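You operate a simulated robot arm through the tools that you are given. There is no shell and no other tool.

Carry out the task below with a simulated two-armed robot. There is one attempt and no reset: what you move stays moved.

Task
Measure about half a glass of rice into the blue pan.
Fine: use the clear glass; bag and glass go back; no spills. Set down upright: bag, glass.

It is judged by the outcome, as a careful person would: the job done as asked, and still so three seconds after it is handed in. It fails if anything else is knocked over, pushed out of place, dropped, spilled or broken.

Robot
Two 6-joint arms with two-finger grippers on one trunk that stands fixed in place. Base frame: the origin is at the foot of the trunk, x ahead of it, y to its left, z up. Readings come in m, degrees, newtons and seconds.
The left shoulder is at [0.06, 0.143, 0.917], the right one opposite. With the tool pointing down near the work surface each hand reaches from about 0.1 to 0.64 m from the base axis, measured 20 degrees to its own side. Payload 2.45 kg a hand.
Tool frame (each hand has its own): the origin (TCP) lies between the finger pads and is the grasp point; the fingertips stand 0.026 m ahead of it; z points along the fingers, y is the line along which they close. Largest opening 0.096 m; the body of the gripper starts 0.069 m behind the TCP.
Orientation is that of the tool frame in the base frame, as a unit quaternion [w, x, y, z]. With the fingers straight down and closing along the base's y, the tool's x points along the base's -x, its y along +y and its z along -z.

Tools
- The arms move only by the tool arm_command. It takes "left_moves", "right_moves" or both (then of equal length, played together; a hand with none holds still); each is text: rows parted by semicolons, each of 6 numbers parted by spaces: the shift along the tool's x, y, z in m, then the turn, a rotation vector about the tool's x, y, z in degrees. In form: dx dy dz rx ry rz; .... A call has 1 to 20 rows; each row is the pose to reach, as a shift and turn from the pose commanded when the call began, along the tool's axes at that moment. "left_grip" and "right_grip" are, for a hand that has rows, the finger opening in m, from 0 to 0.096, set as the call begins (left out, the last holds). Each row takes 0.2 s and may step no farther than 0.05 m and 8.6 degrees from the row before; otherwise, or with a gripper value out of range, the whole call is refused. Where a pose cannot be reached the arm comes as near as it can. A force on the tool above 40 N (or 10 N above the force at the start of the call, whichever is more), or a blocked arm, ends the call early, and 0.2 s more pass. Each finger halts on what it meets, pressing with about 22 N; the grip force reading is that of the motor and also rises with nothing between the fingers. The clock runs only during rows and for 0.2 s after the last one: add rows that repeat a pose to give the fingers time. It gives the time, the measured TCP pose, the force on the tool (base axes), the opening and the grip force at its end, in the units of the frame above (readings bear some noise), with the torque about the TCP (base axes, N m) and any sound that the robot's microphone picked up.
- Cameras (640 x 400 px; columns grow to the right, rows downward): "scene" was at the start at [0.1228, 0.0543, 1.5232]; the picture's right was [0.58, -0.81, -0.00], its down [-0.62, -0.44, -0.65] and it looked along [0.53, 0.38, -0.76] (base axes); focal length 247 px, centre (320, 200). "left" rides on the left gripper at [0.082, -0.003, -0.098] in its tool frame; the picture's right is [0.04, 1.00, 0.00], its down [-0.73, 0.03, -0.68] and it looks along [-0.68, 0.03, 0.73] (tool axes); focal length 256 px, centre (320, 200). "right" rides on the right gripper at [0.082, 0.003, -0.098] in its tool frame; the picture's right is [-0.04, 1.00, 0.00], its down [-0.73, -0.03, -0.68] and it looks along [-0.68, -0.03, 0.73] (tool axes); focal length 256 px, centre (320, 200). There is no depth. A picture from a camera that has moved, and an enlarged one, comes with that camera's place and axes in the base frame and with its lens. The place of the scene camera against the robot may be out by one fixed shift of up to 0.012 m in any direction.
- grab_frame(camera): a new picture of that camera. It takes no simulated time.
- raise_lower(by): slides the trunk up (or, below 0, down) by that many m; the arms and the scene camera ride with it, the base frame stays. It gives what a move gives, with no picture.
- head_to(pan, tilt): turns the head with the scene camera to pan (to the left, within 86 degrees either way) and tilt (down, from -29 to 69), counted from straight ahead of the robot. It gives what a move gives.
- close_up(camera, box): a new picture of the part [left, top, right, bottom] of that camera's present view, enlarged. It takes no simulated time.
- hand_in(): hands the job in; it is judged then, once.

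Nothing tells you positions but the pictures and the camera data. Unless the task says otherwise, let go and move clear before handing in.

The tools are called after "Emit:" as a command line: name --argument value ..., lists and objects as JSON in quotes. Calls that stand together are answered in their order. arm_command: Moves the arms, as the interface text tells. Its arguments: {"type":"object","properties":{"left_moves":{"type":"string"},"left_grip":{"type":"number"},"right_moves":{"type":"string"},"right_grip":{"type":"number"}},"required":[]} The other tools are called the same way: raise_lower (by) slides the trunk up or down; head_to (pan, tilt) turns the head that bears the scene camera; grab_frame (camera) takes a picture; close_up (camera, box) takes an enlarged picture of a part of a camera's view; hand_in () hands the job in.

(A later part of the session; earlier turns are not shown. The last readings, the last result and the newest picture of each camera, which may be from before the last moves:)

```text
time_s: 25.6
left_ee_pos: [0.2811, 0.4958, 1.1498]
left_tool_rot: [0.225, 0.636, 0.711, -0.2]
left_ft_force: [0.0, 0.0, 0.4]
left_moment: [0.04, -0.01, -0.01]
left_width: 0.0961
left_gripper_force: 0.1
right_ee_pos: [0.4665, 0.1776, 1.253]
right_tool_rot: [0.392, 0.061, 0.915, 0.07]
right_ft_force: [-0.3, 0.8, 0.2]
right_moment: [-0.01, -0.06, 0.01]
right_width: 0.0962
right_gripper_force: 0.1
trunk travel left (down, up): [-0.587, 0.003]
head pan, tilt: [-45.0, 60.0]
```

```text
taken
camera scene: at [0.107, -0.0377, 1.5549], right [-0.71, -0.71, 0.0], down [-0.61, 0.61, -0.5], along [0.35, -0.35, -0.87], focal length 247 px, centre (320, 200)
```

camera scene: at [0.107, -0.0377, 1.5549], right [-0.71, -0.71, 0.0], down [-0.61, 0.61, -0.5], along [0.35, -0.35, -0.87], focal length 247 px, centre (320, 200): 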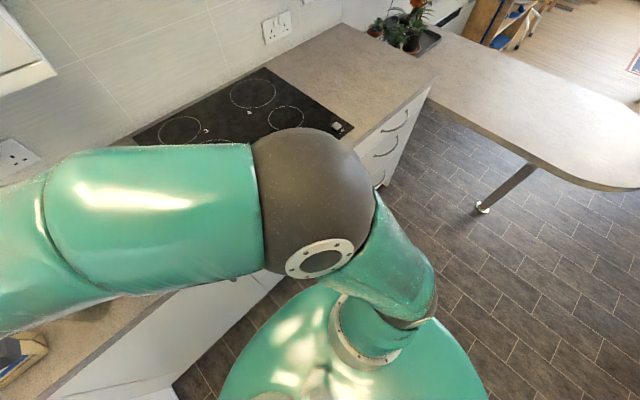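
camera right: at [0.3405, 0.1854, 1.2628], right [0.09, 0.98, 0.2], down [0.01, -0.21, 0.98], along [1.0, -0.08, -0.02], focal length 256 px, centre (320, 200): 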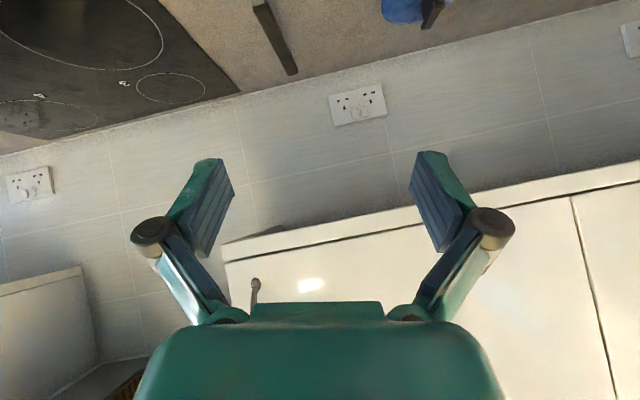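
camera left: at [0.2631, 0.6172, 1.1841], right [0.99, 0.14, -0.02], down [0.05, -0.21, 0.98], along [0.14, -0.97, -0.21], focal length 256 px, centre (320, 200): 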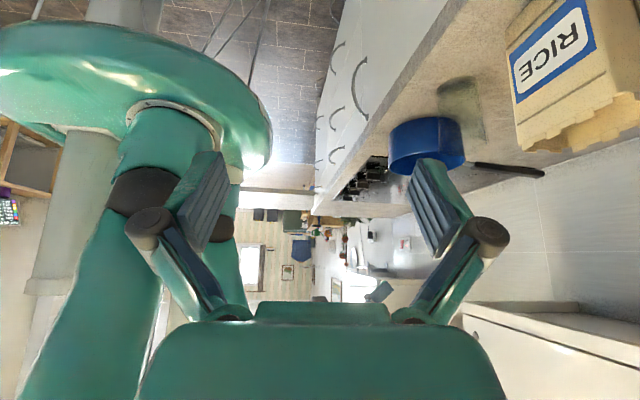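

The right arm can't cross over as far as the glass, so I'll use the left arm for both glass and bag. First I'll retract the right arm to its own side.

Emit:
arm_command --right_moves "0.0068 -0.0413 -0.019 1.04 5.78 -0.9; 0.0136 -0.0826 -0.038 2.08 11.55 -1.8; 0.0204 -0.1239 -0.057 3.11 17.3 -2.7; 0.0273 -0.1652 -0.076 4.15 23.1 -3.6; 0.0341 -0.2064 -0.0949 5.19 28.9 -4.5; 0.0409 -0.2477 -0.1139 6.2 34.7 -5.4; 0.0477 -0.289 -0.1329 7.26 40.4 -6.3; 0.0545 -0.3303 -0.1519 8.3 46.2 -7.2; 0.0545 -0.3303 -0.1519 8.3 46.2 -7.2"

Emit:
head_to --pan 25 --tilt 50

Emit:
grab_frame --camera "scene"

```text
time_s: 27.6
left_ee_pos: [0.281, 0.4971, 1.1508]
left_tool_rot: [0.225, 0.636, 0.711, -0.199]
left_ft_force: [-0.7, -0.4, -0.6]
left_moment: [-0.01, -0.04, 0.01]
left_width: 0.0958
left_gripper_force: 0.0
right_ee_pos: [0.3011, -0.1494, 1.2578]
right_tool_rot: [-0.002, -0.002, 1.0, -0.005]
right_ft_force: [0.1, -1.0, -0.9]
right_moment: [-0.01, 0.0, 0.02]
right_width: 0.0959
right_gripper_force: 0.0
trunk travel left (down, up): [-0.587, 0.003]
head pan, tilt: [-45.0, 60.0]
```

```text
time_s: 29.0
left_ee_pos: [0.2815, 0.4951, 1.1509]
left_tool_rot: [0.225, 0.636, 0.711, -0.199]
left_ft_force: [0.4, 1.2, -0.4]
left_moment: [0.0, 0.01, 0.02]
left_width: 0.096
left_gripper_force: 0.1
right_ee_pos: [0.3029, -0.1496, 1.2581]
right_tool_rot: [-0.001, -0.002, 1.0, -0.004]
right_ft_force: [0.1, -0.2, -1.0]
right_moment: [0.01, -0.01, 0.02]
right_width: 0.0959
right_gripper_force: 0.1
trunk travel left (down, up): [-0.587, 0.003]
head pan, tilt: [25.0, 50.0]
```

```text
taken
camera scene: at [0.1295, 0.0418, 1.5675], right [0.42, -0.91, 0.0], down [-0.69, -0.32, -0.64], along [0.58, 0.27, -0.77], focal length 247 px, centre (320, 200)
```

scene: 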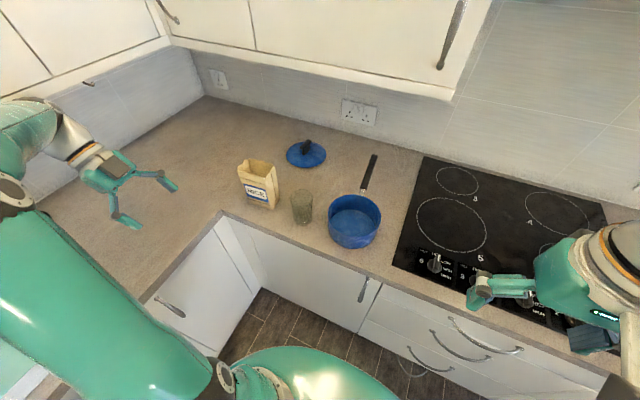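

The workspace is clear. Now I'll swing the left hand round to point forward, behind its pre-grasp point for the glass.

Emit:
arm_command --left_moves "-0.0139 0.0088 0.016 -5.15 -1.1 -5.62; -0.0278 0.0175 0.032 -10.3 -2.2 -11.24; -0.0418 0.0263 0.048 -15.4 -3.3 -16.85; -0.0557 0.0351 0.064 -20.6 -4.4 -22.5; -0.0696 0.0439 0.08 -25.7 -5.5 -28.1; -0.0835 0.0526 0.0961 -30.9 -6.6 -33.7; -0.0974 0.0614 0.1121 -36.0 -7.7 -39.3; -0.1113 0.0702 0.1281 -41.2 -8.8 -44.9; -0.1253 0.079 0.1441 -46.3 -9.9 -50.6; -0.1392 0.0877 0.1601 -51.5 -11.0 -56.2; -0.1531 0.0965 0.1761 -56.6 -12.1 -61.8; -0.1531 0.0965 0.1761 -56.6 -12.1 -61.8"

Emit:
grab_frame --camera "scene"

Emit:
grab_frame --camera "left"

```text
time_s: 31.6
left_ee_pos: [0.4063, 0.2819, 1.1095]
left_tool_rot: [0.404, 0.02, 0.915, -0.001]
left_ft_force: [0.5, -0.1, 0.2]
left_moment: [0.01, 0.01, -0.01]
left_width: 0.0962
left_gripper_force: 0.0
left hand out of reach, approached as far as the arm can: row 10, 11, 12
right_ee_pos: [0.3023, -0.1498, 1.2573]
right_tool_rot: [-0.001, -0.001, 1.0, -0.005]
right_ft_force: [0.1, -0.4, 0.5]
right_moment: [0.01, 0.05, -0.01]
right_width: 0.0962
right_gripper_force: 0.0
trunk travel left (down, up): [-0.587, 0.003]
head pan, tilt: [25.0, 50.0]
```

```text
taken
camera scene: at [0.1302, 0.0428, 1.5674], right [0.42, -0.91, 0.0], down [-0.69, -0.32, -0.64], along [0.58, 0.27, -0.77], focal length 247 px, centre (320, 200)
```

scene: 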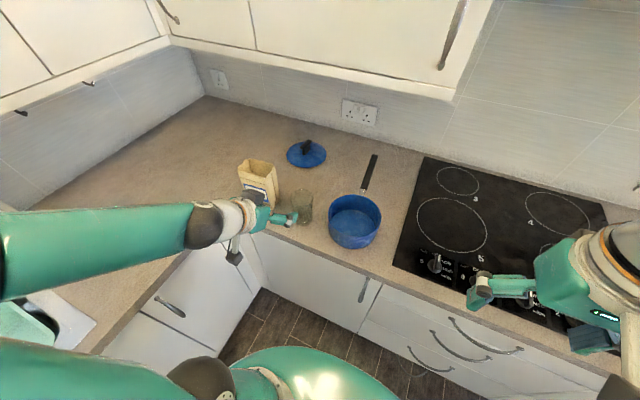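

```text
taken
camera left: at [0.2773, 0.2834, 1.1149], right [0.01, 1.0, -0.02], down [-0.01, 0.02, 1.0], along [1.0, -0.01, 0.01], focal length 256 px, centre (320, 200)
```

left: 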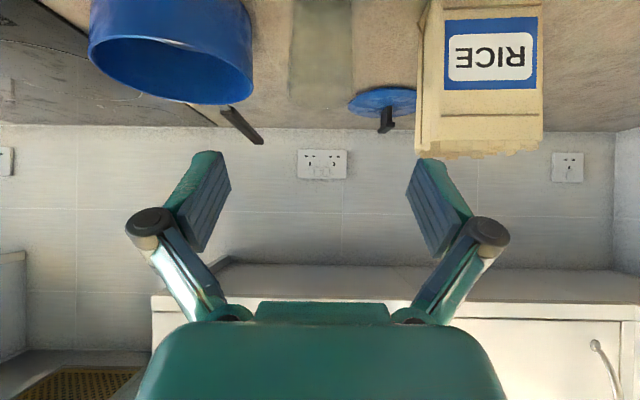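

The left hand is lined up with the glass in y. I'll enlarge this view to refine the bag and glass positions.

Emit:
close_up --camera "left" --box '[260, 0, 580, 180]'

Emit:
close_up --camera "scene" --box '[200, 130, 400, 260]'

```text
2.00 times, centred on (420, 90) of left
camera zoom: at [0.2773, 0.2834, 1.1149], right [0.01, 1.0, -0.02], down [-0.01, 0.02, 1.0], along [1.0, -0.01, 0.01], focal length 512 px, centre (120, 420)
```

zoom: 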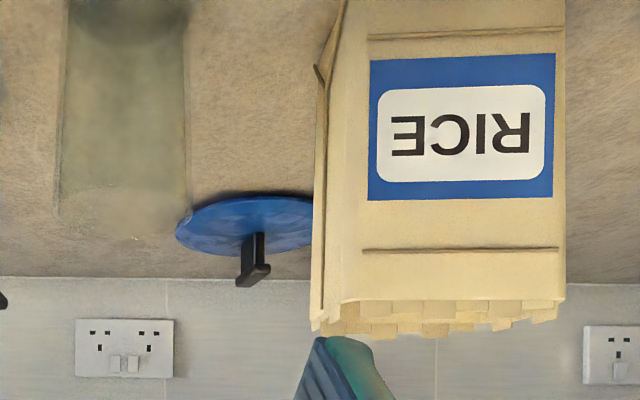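

```text
3.08 times, centred on (300, 195) of scene
camera zoom: at [0.1302, 0.0428, 1.5674], right [0.42, -0.91, 0.0], down [-0.69, -0.32, -0.64], along [0.58, 0.27, -0.77], focal length 759 px, centre (382, 215)
```

zoom: 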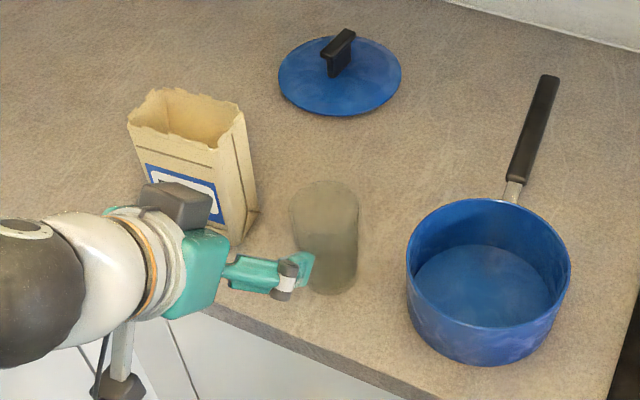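

The glass is centred between the fingers. I'll advance most of the way along the finger direction and check.

Emit:
arm_command --left_moves "0.001 0.0005 0.03 0 0 0; 0.002 0.001 0.06 0 0 0; 0.003 0.0015 0.09 0 0 0; 0.0045 0.002 0.115 0 0 0; 0.0045 0.002 0.115 0 0 0"

Emit:
grab_frame --camera "left"

Emit:
close_up --camera "scene" --box '[200, 130, 400, 260]'

```text
time_s: 32.8
left_ee_pos: [0.4876, 0.2825, 1.0311]
left_tool_rot: [0.406, 0.02, 0.914, -0.002]
left_ft_force: [0.0, 0.4, 0.7]
left_moment: [0.0, 0.01, 0.03]
left_width: 0.0959
left_gripper_force: 0.2
right_ee_pos: [0.3017, -0.1493, 1.2582]
right_tool_rot: [0.0, -0.001, 1.0, -0.005]
right_ft_force: [-0.1, 0.1, -0.6]
right_moment: [0.0, -0.04, -0.02]
right_width: 0.0959
right_gripper_force: 0.1
trunk travel left (down, up): [-0.587, 0.003]
head pan, tilt: [25.0, 50.0]
```

```text
taken
camera left: at [0.3597, 0.2838, 1.036], right [0.01, 1.0, -0.02], down [-0.01, 0.02, 1.0], along [1.0, -0.01, 0.01], focal length 256 px, centre (320, 200)
```

left: 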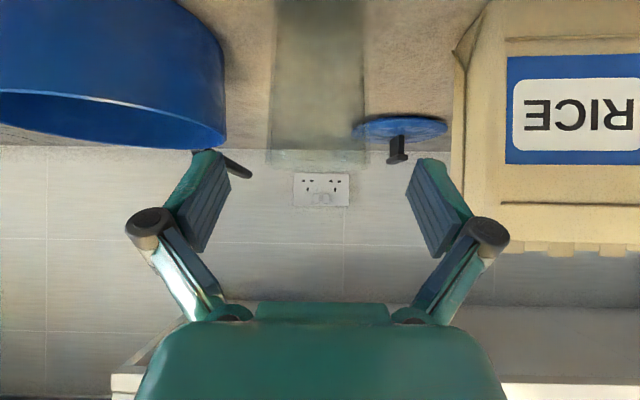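

```text
3.08 times, centred on (300, 195) of scene
camera zoom: at [0.1286, 0.0418, 1.5676], right [0.42, -0.91, 0.0], down [-0.69, -0.32, -0.64], along [0.58, 0.27, -0.77], focal length 759 px, centre (382, 215)
```

zoom: 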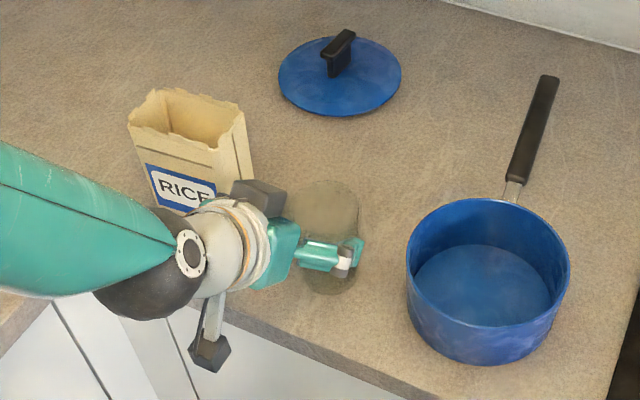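

The glass is well centred. I'll complete the advance and then close the fingers on it.

Emit:
arm_command --left_moves "0.0014 0 0.0213 0 0 0; 0.0028 -0.0003 0.0426 0 0 0; 0.0042 -0.0005 0.0639 0 0 0; 0.0042 -0.0005 0.0639 0 0 0"

Emit:
grab_frame --camera "left"

Emit:
close_up --camera "scene" --box '[220, 150, 380, 260]'

```text
time_s: 33.8
left_ee_pos: [0.5338, 0.2806, 0.9846]
left_tool_rot: [0.405, 0.02, 0.914, -0.002]
left_ft_force: [-0.1, -0.3, 0.5]
left_moment: [-0.01, -0.02, -0.01]
left_width: 0.0959
left_gripper_force: 0.0
right_ee_pos: [0.3026, -0.1512, 1.2582]
right_tool_rot: [-0.001, -0.001, 1.0, -0.004]
right_ft_force: [-0.2, 1.3, 0.3]
right_moment: [-0.02, 0.0, 0.02]
right_width: 0.0961
right_gripper_force: 0.0
trunk travel left (down, up): [-0.587, 0.003]
head pan, tilt: [25.0, 50.0]
```

```text
taken
camera left: at [0.4045, 0.282, 0.9905], right [0.01, 1.0, -0.02], down [-0.01, 0.02, 1.0], along [1.0, -0.01, 0.01], focal length 256 px, centre (320, 200)
```

left: 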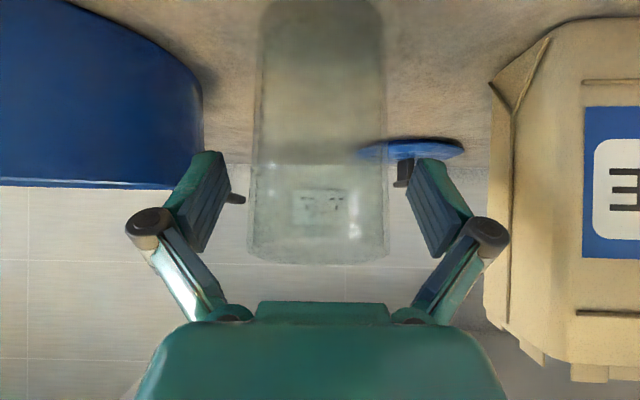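

```text
3.64 times, centred on (300, 205) of scene
camera zoom: at [0.1288, 0.0417, 1.5676], right [0.42, -0.91, 0.0], down [-0.69, -0.32, -0.64], along [0.58, 0.27, -0.77], focal length 897 px, centre (393, 182)
```

zoom: 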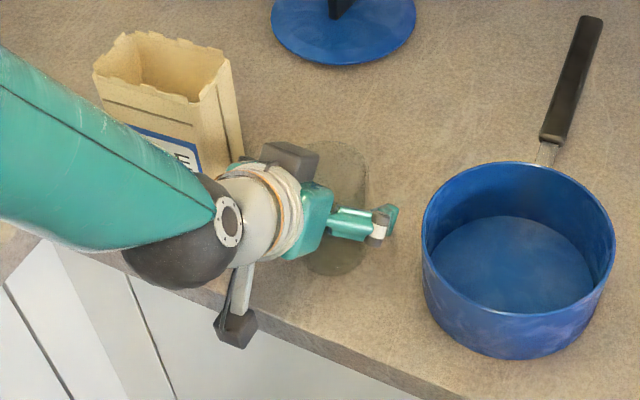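

Fingers straddle the glass evenly. Closing now.

Emit:
arm_command --left_moves "0 0 0 0 0 0; 0 0 0 0 0 0; 0 0 0 0 0 0; 0 0 0 0 0 0" --left_grip 0.03

Emit:
grab_frame --camera "left"

```text
time_s: 34.8
left_ee_pos: [0.5332, 0.2809, 0.9836]
left_tool_rot: [0.404, 0.02, 0.914, -0.001]
left_ft_force: [0.2, -0.2, -0.2]
left_moment: [0.02, 0.02, 0.01]
left_width: 0.0648
left_gripper_force: 21.7
right_ee_pos: [0.3025, -0.1507, 1.2584]
right_tool_rot: [-0.001, -0.001, 1.0, -0.005]
right_ft_force: [0.3, 0.1, -0.8]
right_moment: [-0.01, 0.0, -0.01]
right_width: 0.0959
right_gripper_force: 0.1
trunk travel left (down, up): [-0.587, 0.003]
head pan, tilt: [25.0, 50.0]
```

```text
taken
camera left: at [0.4048, 0.2821, 0.9903], right [0.01, 1.0, -0.02], down [-0.01, 0.02, 1.0], along [1.0, -0.01, 0.01], focal length 256 px, centre (320, 200)
```

left: 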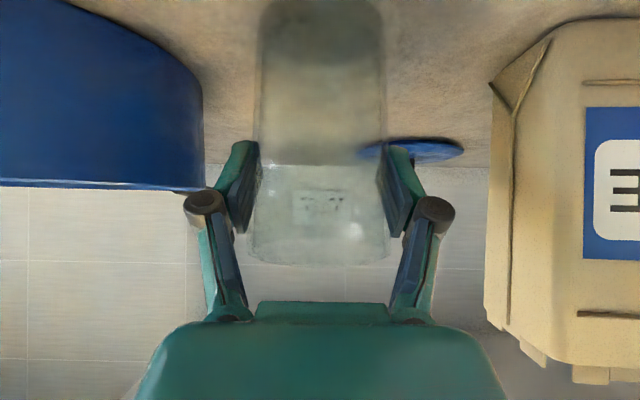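

The glass is gripped (width 0.065). I'll lift it 0.10 m and carry it over to above the pan.

Emit:
arm_command --left_moves "-0.0185 0.0004 -0.0169 0 0 0; -0.037 0.0007 -0.0338 0 0 0; -0.0554 0.001 -0.0506 0 0 0; -0.0739 0.0014 -0.0675 0 0 0; -0.0773 -0.0249 -0.0643 0 0 0; -0.0807 -0.0512 -0.0611 0 0 0; -0.0841 -0.0776 -0.0579 0 0 0; -0.0875 -0.1039 -0.0547 0 0 0; -0.091 -0.1303 -0.0515 0 0 0; -0.0944 -0.1566 -0.0483 0 0 0; -0.0944 -0.1566 -0.0483 0 0 0"

Emit:
grab_frame --camera "left"

Emit:
grab_frame --camera "scene"

Emit:
grab_frame --camera "right"

```text
time_s: 37.2
left_ee_pos: [0.554, 0.1226, 1.0845]
left_tool_rot: [0.404, 0.02, 0.914, -0.001]
left_ft_force: [-0.5, 0.6, -2.5]
left_moment: [0.01, 0.0, -0.03]
left_width: 0.0658
left_gripper_force: 21.5
right_ee_pos: [0.3015, -0.1509, 1.258]
right_tool_rot: [-0.001, -0.001, 1.0, -0.005]
right_ft_force: [0.8, 0.0, 0.2]
right_moment: [-0.01, 0.0, -0.01]
right_width: 0.096
right_gripper_force: 0.1
trunk travel left (down, up): [-0.587, 0.003]
head pan, tilt: [25.0, 50.0]
```

```text
taken
camera left: at [0.4246, 0.124, 1.0901], right [0.01, 1.0, -0.02], down [-0.01, 0.02, 1.0], along [1.0, -0.01, 0.01], focal length 256 px, centre (320, 200)
```

left: 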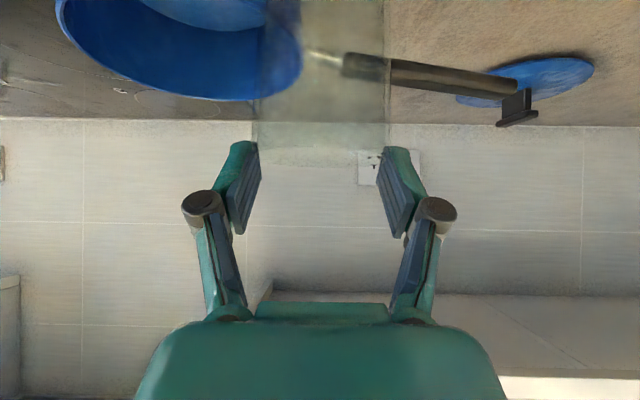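

```text
taken
camera scene: at [0.1293, 0.0425, 1.5675], right [0.42, -0.91, 0.0], down [-0.69, -0.32, -0.64], along [0.58, 0.27, -0.77], focal length 247 px, centre (320, 200)
```

scene: 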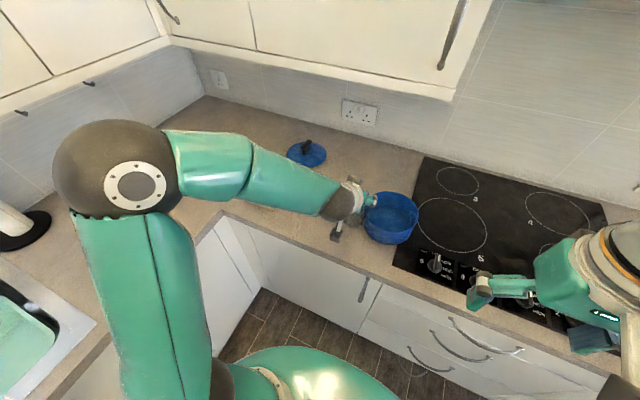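

```text
taken
camera right: at [0.2204, -0.1456, 1.3569], right [0.04, 1.0, -0.01], down [0.74, -0.02, 0.68], along [0.68, -0.03, -0.74], focal length 256 px, centre (320, 200)
```

right: 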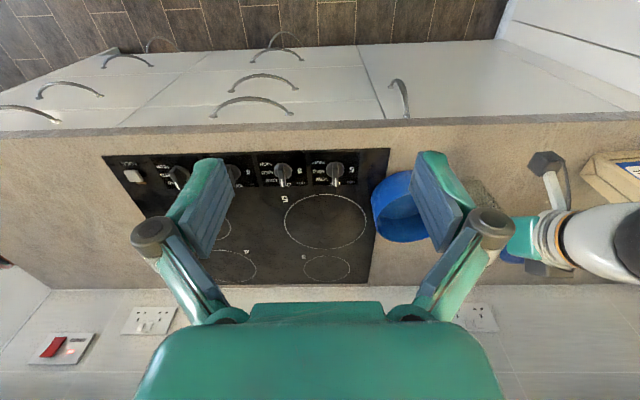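

Something went wrong here: the pan looks shifted and turned, and the glass seems to sit lower in the grip. I'll stop and look closely.

Emit:
close_up --camera "scene" --box '[290, 140, 450, 260]'

Emit:
close_up --camera "left" --box '[40, 0, 620, 240]'

Emit:
close_up --camera "right" --box '[350, 120, 640, 300]'

```text
3.33 times, centred on (370, 200) of scene
camera zoom: at [0.1293, 0.0425, 1.5675], right [0.42, -0.91, 0.0], down [-0.69, -0.32, -0.64], along [0.58, 0.27, -0.77], focal length 822 px, centre (153, 200)
```

zoom: 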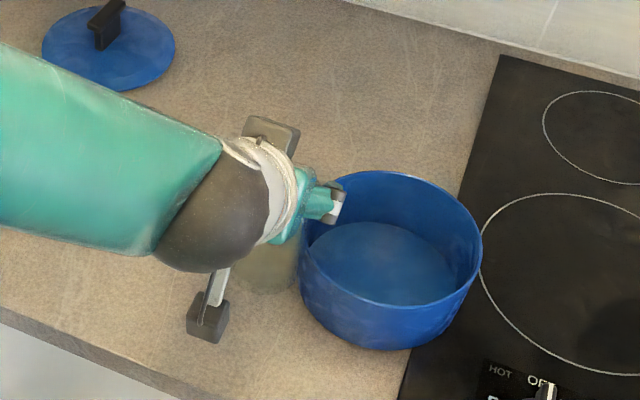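

```text
1.10 times, centred on (330, 120) of left
camera zoom: at [0.4246, 0.124, 1.0901], right [0.01, 1.0, -0.02], down [-0.01, 0.02, 1.0], along [1.0, -0.01, 0.01], focal length 282 px, centre (309, 288)
```

zoom: 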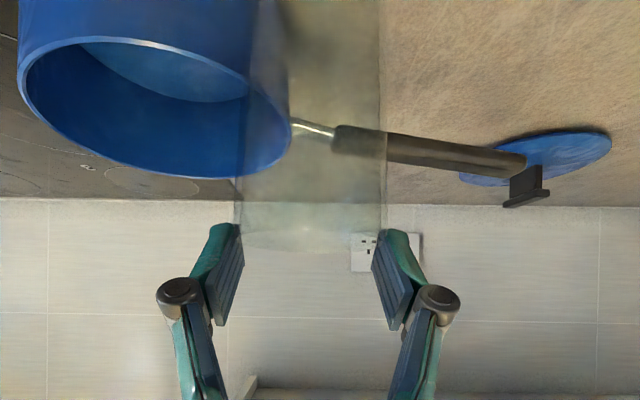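

```text
2.21 times, centred on (495, 210) of right
camera zoom: at [0.2204, -0.1456, 1.3569], right [0.04, 1.0, -0.01], down [0.74, -0.02, 0.68], along [0.68, -0.03, -0.74], focal length 565 px, centre (-66, 178)
```

zoom: 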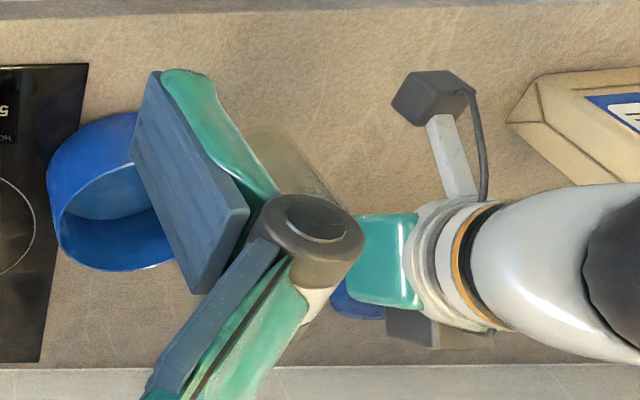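

The glass has slid down about 0.047 m in the grip and its base pushed the pan aside. Before it can drop, I'll lower it straight down onto the counter right away.

Emit:
arm_command --left_moves "0.0197 -0.0004 0.018 0 0 0; 0.0384 -0.0008 0.0351 0 0 0; 0.0384 -0.0008 0.0351 0 0 0"

Emit:
grab_frame --camera "left"

Emit:
close_up --camera "scene" --box '[290, 140, 450, 260]'

```text
time_s: 38.0
left_ee_pos: [0.5541, 0.1221, 1.0326]
left_tool_rot: [0.404, 0.02, 0.915, -0.002]
left_ft_force: [-1.0, 0.5, -1.6]
left_moment: [0.0, 0.0, -0.01]
left_width: 0.066
left_gripper_force: 22.4
right_ee_pos: [0.3012, -0.1495, 1.2565]
right_tool_rot: [0.0, -0.001, 1.0, -0.004]
right_ft_force: [0.8, 0.5, 0.8]
right_moment: [0.0, 0.01, 0.02]
right_width: 0.0962
right_gripper_force: 0.0
trunk travel left (down, up): [-0.587, 0.003]
head pan, tilt: [25.0, 50.0]
```

```text
taken
camera left: at [0.426, 0.1236, 1.0383], right [0.01, 1.0, -0.02], down [-0.01, 0.02, 1.0], along [1.0, -0.01, 0.01], focal length 256 px, centre (320, 200)
```

left: 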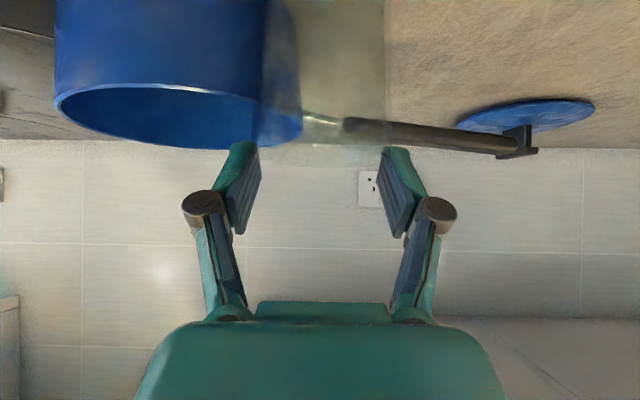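

```text
3.33 times, centred on (370, 200) of scene
camera zoom: at [0.1296, 0.042, 1.5675], right [0.42, -0.91, 0.0], down [-0.69, -0.32, -0.64], along [0.58, 0.27, -0.77], focal length 822 px, centre (153, 200)
```

zoom: 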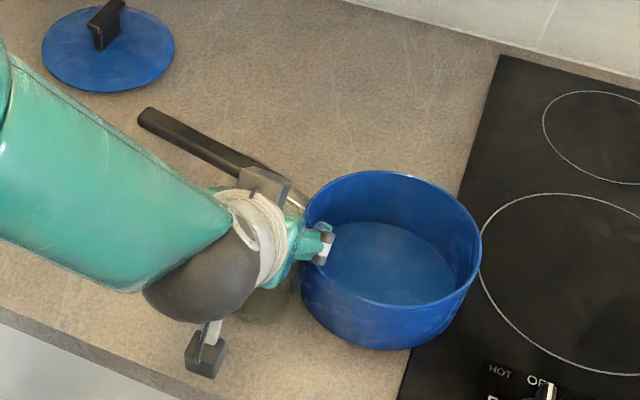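

The glass should now be about at counter level. I'll nudge down a few millimetres to confirm contact before releasing.

Emit:
arm_command --left_moves "0.0022 0 0.002 0 0 0; 0.0044 0 0.004 0 0 0; 0.0044 0 0.004 0 0 0"

Emit:
close_up --camera "left" --box '[200, 60, 440, 220]'

```text
time_s: 38.8
left_ee_pos: [0.5558, 0.1229, 1.0285]
left_tool_rot: [0.407, 0.019, 0.913, 0.0]
left_ft_force: [1.8, 4.5, 12.3]
left_moment: [0.06, -0.23, 0.02]
left_width: 0.0661
left_gripper_force: 22.3
right_ee_pos: [0.3013, -0.1494, 1.2575]
right_tool_rot: [-0.001, 0.0, 1.0, -0.004]
right_ft_force: [-0.2, 0.3, -0.6]
right_moment: [0.01, 0.0, 0.02]
right_width: 0.0958
right_gripper_force: 0.0
trunk travel left (down, up): [-0.587, 0.003]
head pan, tilt: [25.0, 50.0]
```

```text
2.50 times, centred on (320, 140) of left
camera zoom: at [0.4265, 0.1242, 1.0337], right [0.01, 1.0, -0.02], down [-0.01, 0.02, 1.0], along [1.0, -0.01, 0.01], focal length 640 px, centre (320, 350)
```

zoom: 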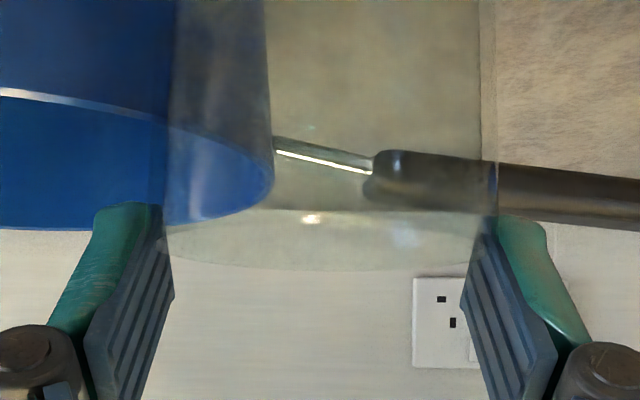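

The glass is resting firmly on the counter and is gripped only at its rim. I'll raise it slightly and take it back to its own spot slowly, watching for slip.

Emit:
arm_command --left_moves "-0.0044 0 -0.004 0 0 0; -0.0089 0 -0.0081 0 0 0; -0.0089 0 -0.0081 0 0 0; -0.0063 0.0198 -0.0105 0 0 0; -0.0038 0.0395 -0.0129 0 0 0; -0.0012 0.0593 -0.0153 0 0 0; 0.0014 0.079 -0.0177 0 0 0; 0.0039 0.0988 -0.0201 0 0 0; 0.0065 0.1185 -0.0225 0 0 0; 0.009 0.1383 -0.0249 0 0 0; 0.0116 0.158 -0.0273 0 0 0; 0.0116 0.158 -0.0273 0 0 0"

Emit:
grab_frame --camera "left"

Emit:
grab_frame --camera "scene"

```text
time_s: 41.4
left_ee_pos: [0.5328, 0.2798, 1.0377]
left_tool_rot: [0.405, 0.02, 0.914, -0.002]
left_ft_force: [-0.3, 0.3, -2.8]
left_moment: [-0.01, 0.04, 0.03]
left_width: 0.0659
left_gripper_force: 22.2
right_ee_pos: [0.3017, -0.151, 1.2575]
right_tool_rot: [0.0, -0.001, 1.0, -0.005]
right_ft_force: [-0.1, 0.4, 1.1]
right_moment: [0.02, 0.0, -0.01]
right_width: 0.0961
right_gripper_force: 0.0
trunk travel left (down, up): [-0.587, 0.003]
head pan, tilt: [25.0, 50.0]
```

```text
taken
camera left: at [0.404, 0.2819, 1.0434], right [0.01, 1.0, -0.02], down [-0.01, 0.02, 1.0], along [1.0, -0.01, 0.01], focal length 256 px, centre (320, 200)
```

left: 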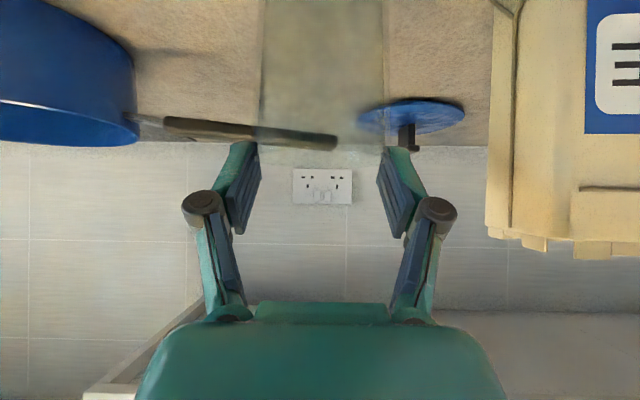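

```text
taken
camera scene: at [0.1301, 0.0416, 1.5674], right [0.42, -0.91, 0.0], down [-0.69, -0.32, -0.64], along [0.58, 0.27, -0.77], focal length 247 px, centre (320, 200)
```

scene: 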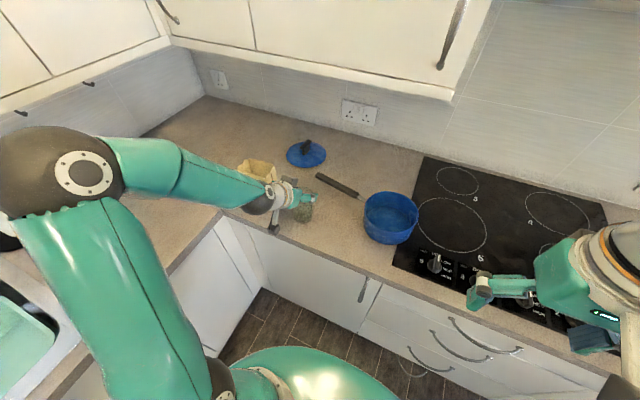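

The glass held steady at the rim this time. I'll set it down at its own spot and then test a proper grip lower on the body with a slow, small lift.

Emit:
arm_command --left_moves "0.003 0 0.0027 0 0 0; 0.0059 0 0.0054 0 0 0; 0.0074 0 0.0068 0 0 0; 0.0085 0 0.0078 0 0 0; 0.0085 0 0.0078 0 0 0"

```text
time_s: 42.6
left_ee_pos: [0.5329, 0.2817, 1.0283]
left_tool_rot: [0.407, 0.02, 0.913, 0.0]
left_ft_force: [-2.8, 1.6, 10.4]
left_moment: [0.01, 0.02, 0.01]
left_width: 0.0662
left_gripper_force: 21.9
right_ee_pos: [0.3004, -0.1501, 1.2583]
right_tool_rot: [0.0, -0.001, 1.0, -0.004]
right_ft_force: [-0.4, 0.1, 0.7]
right_moment: [0.0, 0.0, 0.01]
right_width: 0.0958
right_gripper_force: 0.0
trunk travel left (down, up): [-0.587, 0.003]
head pan, tilt: [25.0, 50.0]
```

Emit:
arm_command --left_moves "-0.0022 0 -0.002 0 0 0; -0.0022 0 -0.002 0 0 0; -0.0022 0 -0.002 0 0 0" --left_grip 0.09

Emit:
grab_frame --camera "left"

Emit:
close_up --camera "scene" --box '[220, 140, 440, 270]'

```text
time_s: 43.4
left_ee_pos: [0.5331, 0.2808, 1.0301]
left_tool_rot: [0.404, 0.019, 0.914, -0.001]
left_ft_force: [-0.5, 0.4, -0.2]
left_moment: [0.0, 0.0, 0.0]
left_width: 0.09
left_gripper_force: 0.0
right_ee_pos: [0.3025, -0.1493, 1.2569]
right_tool_rot: [-0.001, -0.001, 1.0, -0.004]
right_ft_force: [0.6, 0.0, -0.8]
right_moment: [0.01, 0.02, 0.02]
right_width: 0.0961
right_gripper_force: 0.1
trunk travel left (down, up): [-0.587, 0.003]
head pan, tilt: [25.0, 50.0]
```

```text
taken
camera left: at [0.4043, 0.2823, 1.0351], right [0.01, 1.0, -0.02], down [-0.01, 0.02, 1.0], along [1.0, -0.01, 0.01], focal length 256 px, centre (320, 200)
```

left: 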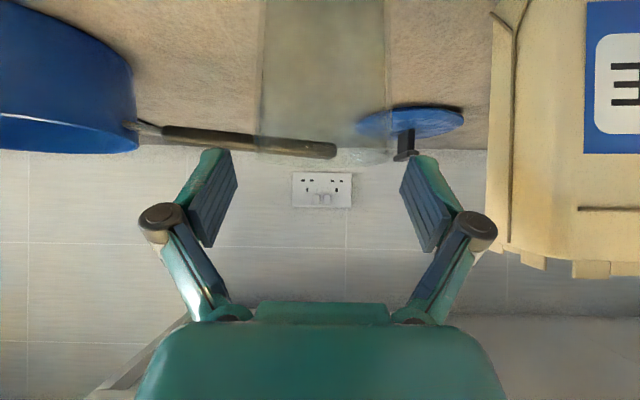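

```text
2.91 times, centred on (330, 205) of scene
camera zoom: at [0.1297, 0.0418, 1.5675], right [0.42, -0.91, 0.0], down [-0.69, -0.32, -0.64], along [0.58, 0.27, -0.77], focal length 718 px, centre (291, 186)
```

zoom: 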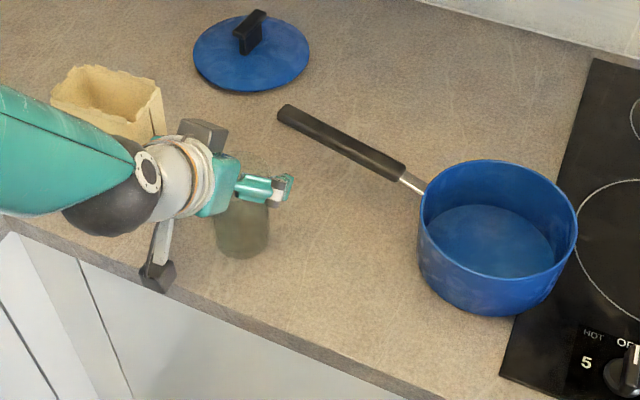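

The glass stands at its original place. The pan was pushed to about (0.617, 0.02) with its handle turned towards +y, so I must put it back later. First I'll test a slower lift with a lower grip on the glass.

Emit:
arm_command --left_moves "0.0111 0 0.0101 0 0 0; 0.0222 0 0.0203 0 0 0; 0.0318 0 0.029 0 0 0; 0.0318 0 0.029 0 0 0"

Emit:
arm_command --left_moves "0 0 0 0 0 0; 0 0 0 0 0 0; 0 0 0 0 0 0; 0 0 0 0 0 0" --left_grip 0.0

Emit:
close_up --camera "left" --box '[160, 0, 480, 300]'

```text
time_s: 44.4
left_ee_pos: [0.5321, 0.2816, 0.9866]
left_tool_rot: [0.404, 0.02, 0.914, -0.002]
left_ft_force: [-0.2, 0.5, 0.0]
left_moment: [0.02, -0.02, 0.01]
left_width: 0.09
left_gripper_force: 0.1
right_ee_pos: [0.3012, -0.1503, 1.257]
right_tool_rot: [-0.001, -0.001, 1.0, -0.004]
right_ft_force: [-0.3, 0.5, -0.8]
right_moment: [0.03, -0.02, -0.02]
right_width: 0.0959
right_gripper_force: 0.1
trunk travel left (down, up): [-0.587, 0.003]
head pan, tilt: [25.0, 50.0]
```

```text
time_s: 45.4
left_ee_pos: [0.5323, 0.2813, 0.9868]
left_tool_rot: [0.404, 0.02, 0.914, -0.002]
left_ft_force: [0.2, 0.3, 0.4]
left_moment: [0.0, -0.02, 0.0]
left_width: 0.0641
left_gripper_force: 22.0
right_ee_pos: [0.3008, -0.149, 1.2583]
right_tool_rot: [-0.001, -0.001, 1.0, -0.004]
right_ft_force: [-0.4, -0.4, -0.7]
right_moment: [0.0, 0.01, -0.04]
right_width: 0.0961
right_gripper_force: 0.1
trunk travel left (down, up): [-0.587, 0.003]
head pan, tilt: [25.0, 50.0]
```

```text
1.33 times, centred on (320, 150) of left
camera zoom: at [0.4041, 0.2833, 0.9922], right [0.01, 1.0, -0.02], down [-0.01, 0.02, 1.0], along [1.0, -0.01, 0.01], focal length 341 px, centre (320, 267)
```

zoom: 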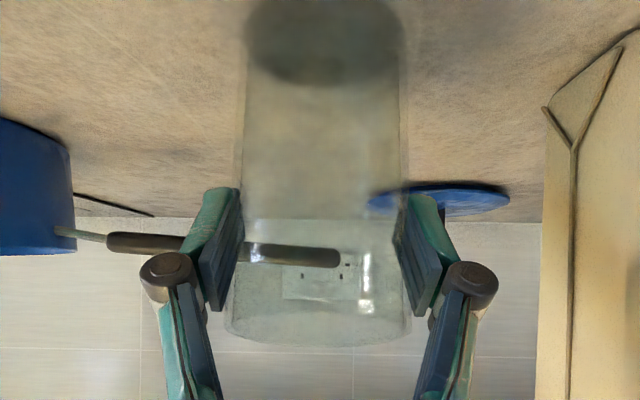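

Now a slow 0.02 m lift to see whether the glass follows.

Emit:
arm_command --left_moves "-0.003 0 -0.0027 0 0 0; -0.0059 0 -0.0054 0 0 0; -0.0089 0 -0.0081 0 0 0; -0.0118 0 -0.0108 0 0 0; -0.0148 0 -0.0135 0 0 0; -0.0148 0 -0.0135 0 0 0"

Emit:
close_up --camera "left" --box '[160, 0, 480, 300]'

Emit:
close_up --camera "scene" --box '[220, 140, 380, 240]'

```text
time_s: 46.8
left_ee_pos: [0.5338, 0.2812, 1.0058]
left_tool_rot: [0.404, 0.02, 0.914, -0.002]
left_ft_force: [0.1, -0.3, -2.1]
left_moment: [0.02, -0.02, 0.0]
left_width: 0.0637
left_gripper_force: 21.4
right_ee_pos: [0.3019, -0.1501, 1.257]
right_tool_rot: [-0.001, -0.001, 1.0, -0.004]
right_ft_force: [-0.4, 0.3, 0.2]
right_moment: [0.01, 0.0, -0.03]
right_width: 0.0961
right_gripper_force: 0.1
trunk travel left (down, up): [-0.587, 0.003]
head pan, tilt: [25.0, 50.0]
```

```text
1.33 times, centred on (320, 150) of left
camera zoom: at [0.404, 0.2828, 1.0117], right [0.01, 1.0, -0.02], down [-0.01, 0.02, 1.0], along [1.0, -0.01, 0.01], focal length 341 px, centre (320, 267)
```

zoom: 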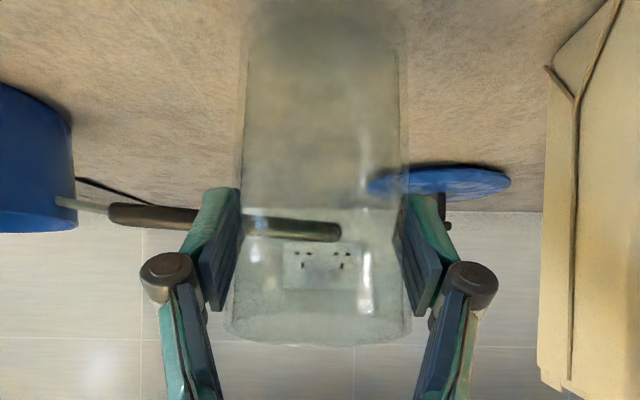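

```text
4.00 times, centred on (300, 190) of scene
camera zoom: at [0.13, 0.042, 1.5674], right [0.42, -0.91, 0.0], down [-0.69, -0.32, -0.64], along [0.58, 0.27, -0.77], focal length 987 px, centre (400, 240)
```

zoom: 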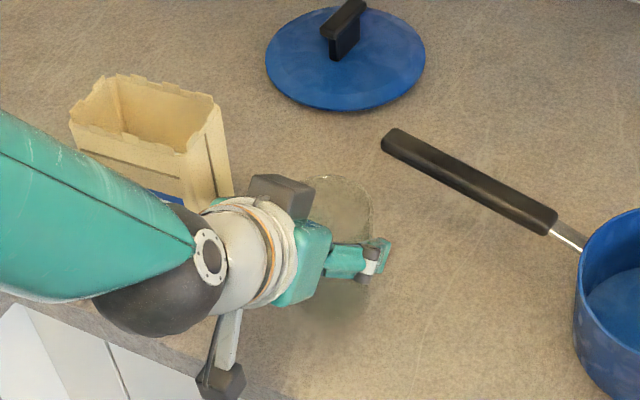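

With a slow lift the glass follows without slipping. I'll hold it for two seconds to check there is no creep.

Emit:
arm_command --left_moves "0 0 0 0 0 0; 0 0 0 0 0 0; 0 0 0 0 0 0; 0 0 0 0 0 0; 0 0 0 0 0 0; 0 0 0 0 0 0; 0 0 0 0 0 0; 0 0 0 0 0 0; 0 0 0 0 0 0; 0 0 0 0 0 0"

Emit:
close_up --camera "left" --box '[160, 0, 480, 300]'

```text
time_s: 49.0
left_ee_pos: [0.5325, 0.2819, 1.0059]
left_tool_rot: [0.405, 0.02, 0.914, -0.002]
left_ft_force: [0.5, 0.8, -2.4]
left_moment: [0.02, 0.03, -0.01]
left_width: 0.0642
left_gripper_force: 21.9
right_ee_pos: [0.3019, -0.1509, 1.2567]
right_tool_rot: [-0.001, 0.0, 1.0, -0.005]
right_ft_force: [-0.8, -0.4, -0.1]
right_moment: [0.01, -0.01, 0.0]
right_width: 0.0965
right_gripper_force: 0.1
trunk travel left (down, up): [-0.587, 0.003]
head pan, tilt: [25.0, 50.0]
```

```text
1.33 times, centred on (320, 150) of left
camera zoom: at [0.4039, 0.2828, 1.0116], right [0.01, 1.0, -0.02], down [-0.01, 0.02, 1.0], along [1.0, -0.01, 0.01], focal length 341 px, centre (320, 267)
```

zoom: 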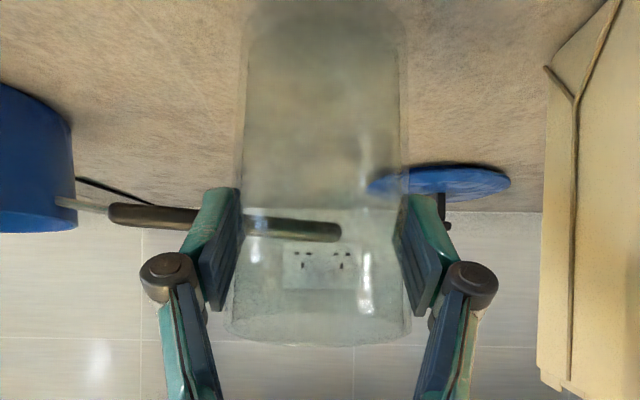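

No creep at all, so the earlier slip came from lifting too fast. I'll set the glass back down gently and release it, then deal with the pan.

Emit:
arm_command --left_moves "0.003 0 0.0027 0 0 0; 0.0059 0 0.0054 0 0 0; 0.0089 0 0.0081 0 0 0; 0.0118 0 0.0108 0 0 0; 0.0143 0 0.013 0 0 0; 0.0148 0 0.0135 0 0 0; 0.0148 0 0.0135 0 0 0"

Emit:
arm_command --left_moves "0 0 0 0 0 0; 0 0 0 0 0 0; 0 0 0 0 0 0" --left_grip 0.096

Emit:
arm_command --left_moves "0 0 -0.02 0 0 0; 0 0 -0.045 0 0 0; 0 0 -0.075 0 0 0; 0 0 -0.11 0 0 0; 0 0 -0.11 0 0 0"

Emit:
grab_frame --camera "left"

Emit:
head_to --pan 10 --tilt 50

Emit:
grab_frame --camera "scene"

```text
time_s: 50.6
left_ee_pos: [0.5325, 0.281, 0.9864]
left_tool_rot: [0.405, 0.02, 0.914, -0.002]
left_ft_force: [-1.4, -0.7, 5.7]
left_moment: [-0.22, 0.2, -0.04]
left_width: 0.0639
left_gripper_force: 22.0
right_ee_pos: [0.3014, -0.1506, 1.2576]
right_tool_rot: [-0.001, -0.001, 1.0, -0.005]
right_ft_force: [-0.2, 0.0, 0.9]
right_moment: [0.01, 0.03, -0.02]
right_width: 0.0958
right_gripper_force: 0.1
trunk travel left (down, up): [-0.587, 0.003]
head pan, tilt: [25.0, 50.0]
```

```text
time_s: 51.4
left_ee_pos: [0.5316, 0.2823, 0.9854]
left_tool_rot: [0.404, 0.02, 0.915, -0.002]
left_ft_force: [0.2, 0.3, -0.3]
left_moment: [0.01, -0.03, 0.0]
left_width: 0.0962
left_gripper_force: 0.2
right_ee_pos: [0.3021, -0.1497, 1.2558]
right_tool_rot: [-0.001, -0.001, 1.0, -0.005]
right_ft_force: [-0.2, 0.2, 0.3]
right_moment: [0.04, 0.01, -0.04]
right_width: 0.096
right_gripper_force: 0.1
trunk travel left (down, up): [-0.587, 0.003]
head pan, tilt: [25.0, 50.0]
```

```text
time_s: 52.6
left_ee_pos: [0.4518, 0.2824, 1.0591]
left_tool_rot: [0.403, 0.02, 0.915, -0.002]
left_ft_force: [0.7, -0.1, 0.0]
left_moment: [0.01, 0.03, 0.01]
left_width: 0.0958
left_gripper_force: 0.1
right_ee_pos: [0.3034, -0.1492, 1.2576]
right_tool_rot: [-0.001, -0.001, 1.0, -0.004]
right_ft_force: [0.2, 0.1, -1.3]
right_moment: [0.01, 0.04, -0.01]
right_width: 0.0959
right_gripper_force: 0.1
trunk travel left (down, up): [-0.587, 0.003]
head pan, tilt: [25.0, 50.0]
```

```text
taken
camera left: at [0.3238, 0.2844, 1.0655], right [0.01, 1.0, -0.02], down [-0.01, 0.02, 1.0], along [1.0, -0.01, 0.01], focal length 256 px, centre (320, 200)
```

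left: 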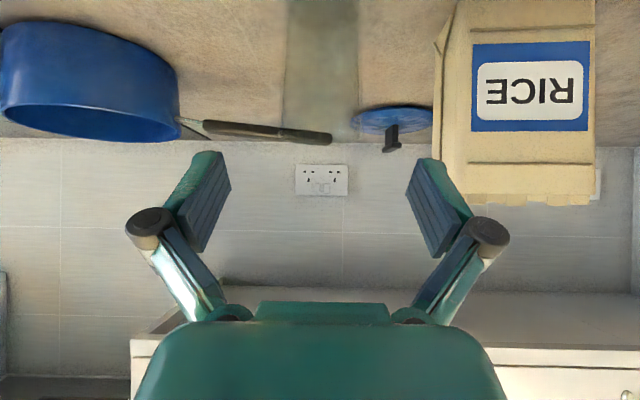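

```text
time_s: 53.4
left_ee_pos: [0.4529, 0.283, 1.0604]
left_tool_rot: [0.405, 0.02, 0.914, -0.002]
left_ft_force: [0.0, 0.8, 0.9]
left_moment: [0.04, 0.01, 0.03]
left_width: 0.0959
left_gripper_force: 0.1
right_ee_pos: [0.302, -0.1493, 1.2566]
right_tool_rot: [-0.001, -0.002, 1.0, -0.004]
right_ft_force: [-0.2, -0.2, 0.3]
right_moment: [-0.01, -0.03, -0.02]
right_width: 0.0959
right_gripper_force: 0.1
trunk travel left (down, up): [-0.587, 0.003]
head pan, tilt: [10.0, 50.0]
```

```text
taken
camera scene: at [0.1353, 0.0228, 1.5675], right [0.17, -0.98, 0.0], down [-0.75, -0.13, -0.64], along [0.63, 0.11, -0.77], focal length 247 px, centre (320, 200)
```

scene: 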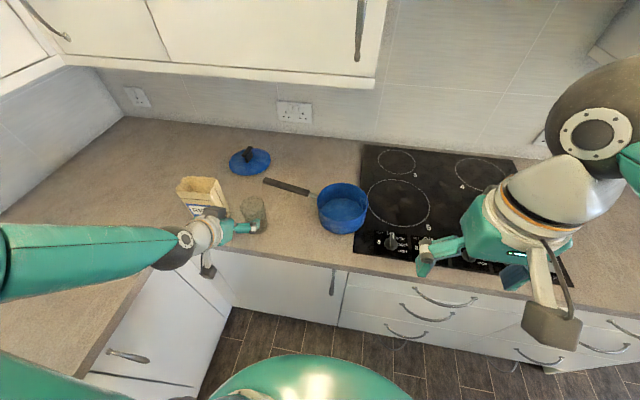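

The glass is back in place and free. Now I'll measure the displaced pan precisely.

Emit:
close_up --camera "scene" --box '[225, 135, 405, 255]'

Emit:
close_up --camera "left" --box '[0, 0, 360, 180]'

```text
3.33 times, centred on (315, 195) of scene
camera zoom: at [0.1353, 0.0228, 1.5675], right [0.17, -0.98, 0.0], down [-0.75, -0.13, -0.64], along [0.63, 0.11, -0.77], focal length 822 px, centre (337, 217)
```

zoom: 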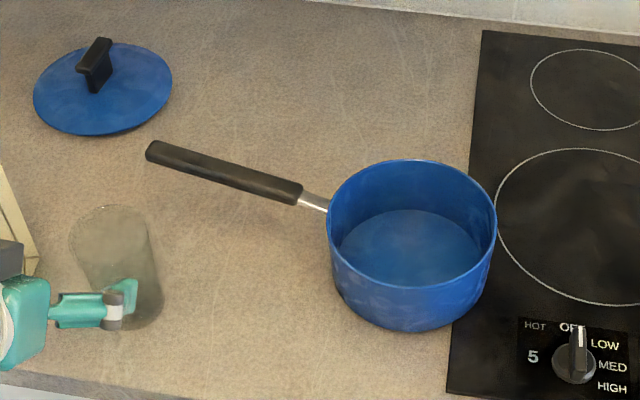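

```text
1.78 times, centred on (180, 90) of left
camera zoom: at [0.323, 0.2844, 1.0659], right [0.01, 1.0, -0.02], down [-0.01, 0.02, 1.0], along [1.0, -0.01, 0.01], focal length 455 px, centre (569, 396)
```

zoom: 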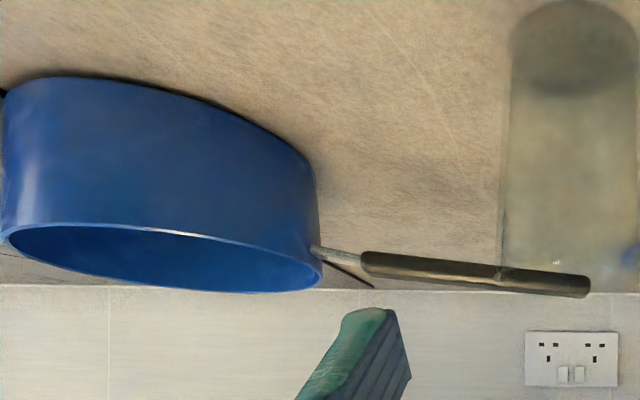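

The pan centre is now at about (0.619, 0.029), handle pointing at 81°; originally it was at (0.5645, 0.124) with the handle at 5°. I'll grip the handle with the left hand to slide it back, first raising the hand and pointing it down.

Emit:
arm_command --left_moves "-0.0131 -0.0116 -0.0114 0 6.83 -0.34; -0.0262 -0.0232 -0.0227 -0.1 13.7 -0.69; -0.0393 -0.0348 -0.0341 -0.1 20.5 -1.03; -0.0524 -0.0464 -0.0454 -0.1 27.3 -1.37; -0.0655 -0.058 -0.0568 -0.1 34.1 -1.7; -0.0786 -0.0696 -0.0681 -0.2 41 -2.06; -0.0917 -0.0812 -0.0795 -0.2 47.8 -2.4; -0.0917 -0.0812 -0.0795 -0.2 47.8 -2.4"

Emit:
arm_command --left_moves "-0.0189 -0.0023 0.008 0 0 -8.13; -0.0378 -0.0046 0.016 0 0 -16.26; -0.0567 -0.0069 0.024 0 0 -24.39; -0.0756 -0.0092 0.032 0 0 -32.52; -0.0945 -0.0115 0.04 0 0 -40.65; -0.1134 -0.0138 0.048 0 0 -48.78; -0.1323 -0.0161 0.056 0 0 -56.91; -0.1512 -0.0184 0.064 0 0 -65.04; -0.1701 -0.0207 0.072 0 0 -73.17; -0.189 -0.023 0.08 0 0 -81.3; -0.189 -0.023 0.08 0 0 -81.3"

Emit:
grab_frame --camera "left"

Emit:
grab_frame --camera "scene"

```text
time_s: 55.2
left_ee_pos: [0.451, 0.2028, 1.1801]
left_tool_rot: [-0.002, 0.0, 1.0, -0.001]
left_ft_force: [-0.4, 0.3, -0.2]
left_moment: [0.0, -0.01, -0.02]
left_width: 0.0962
left_gripper_force: 0.0
left hand out of reach, approached as far as the arm can: row 1, 2
right_ee_pos: [0.3025, -0.1484, 1.2592]
right_tool_rot: [-0.001, 0.0, 1.0, -0.006]
right_ft_force: [0.0, 1.4, -0.1]
right_moment: [0.0, -0.03, 0.02]
right_width: 0.0964
right_gripper_force: 0.1
trunk travel left (down, up): [-0.587, 0.003]
head pan, tilt: [10.0, 50.0]
```

```text
time_s: 57.6
left_ee_pos: [0.6398, 0.177, 1.1007]
left_tool_rot: [0.0, -0.653, 0.757, 0.0]
left_ft_force: [0.0, 0.0, -0.1]
left_moment: [0.03, -0.02, 0.01]
left_width: 0.096
left_gripper_force: 0.0
right_ee_pos: [0.3022, -0.1498, 1.2572]
right_tool_rot: [0.0, 0.0, 1.0, -0.005]
right_ft_force: [-0.2, -0.4, 0.1]
right_moment: [-0.02, -0.02, 0.02]
right_width: 0.0958
right_gripper_force: 0.1
trunk travel left (down, up): [-0.587, 0.003]
head pan, tilt: [10.0, 50.0]
```

```text
taken
camera left: at [0.6298, 0.0965, 1.1994], right [-0.99, 0.11, 0.0], down [0.08, 0.73, 0.68], along [0.07, 0.67, -0.73], focal length 256 px, centre (320, 200)
```

left: 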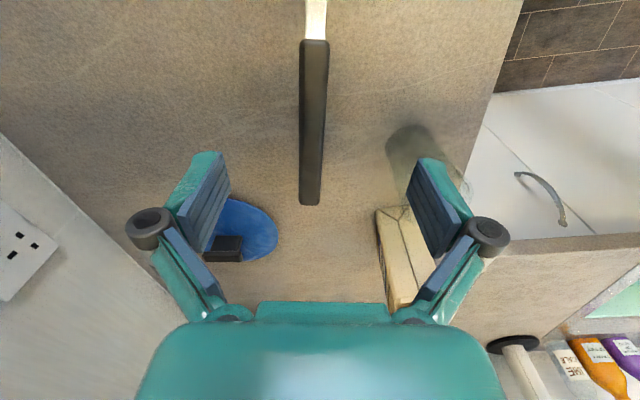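

```text
taken
camera scene: at [0.1348, 0.0228, 1.5676], right [0.17, -0.98, 0.0], down [-0.75, -0.13, -0.64], along [0.63, 0.11, -0.77], focal length 247 px, centre (320, 200)
```

scene: 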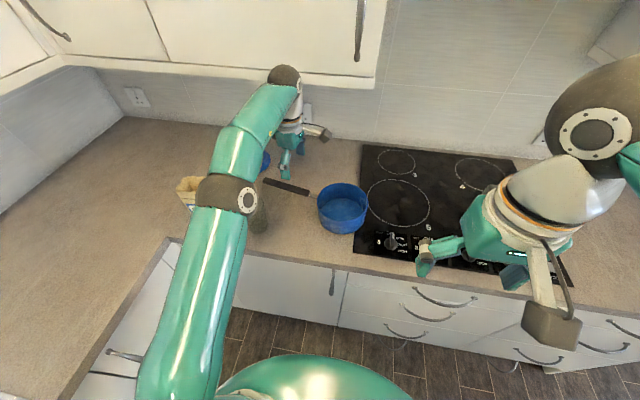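

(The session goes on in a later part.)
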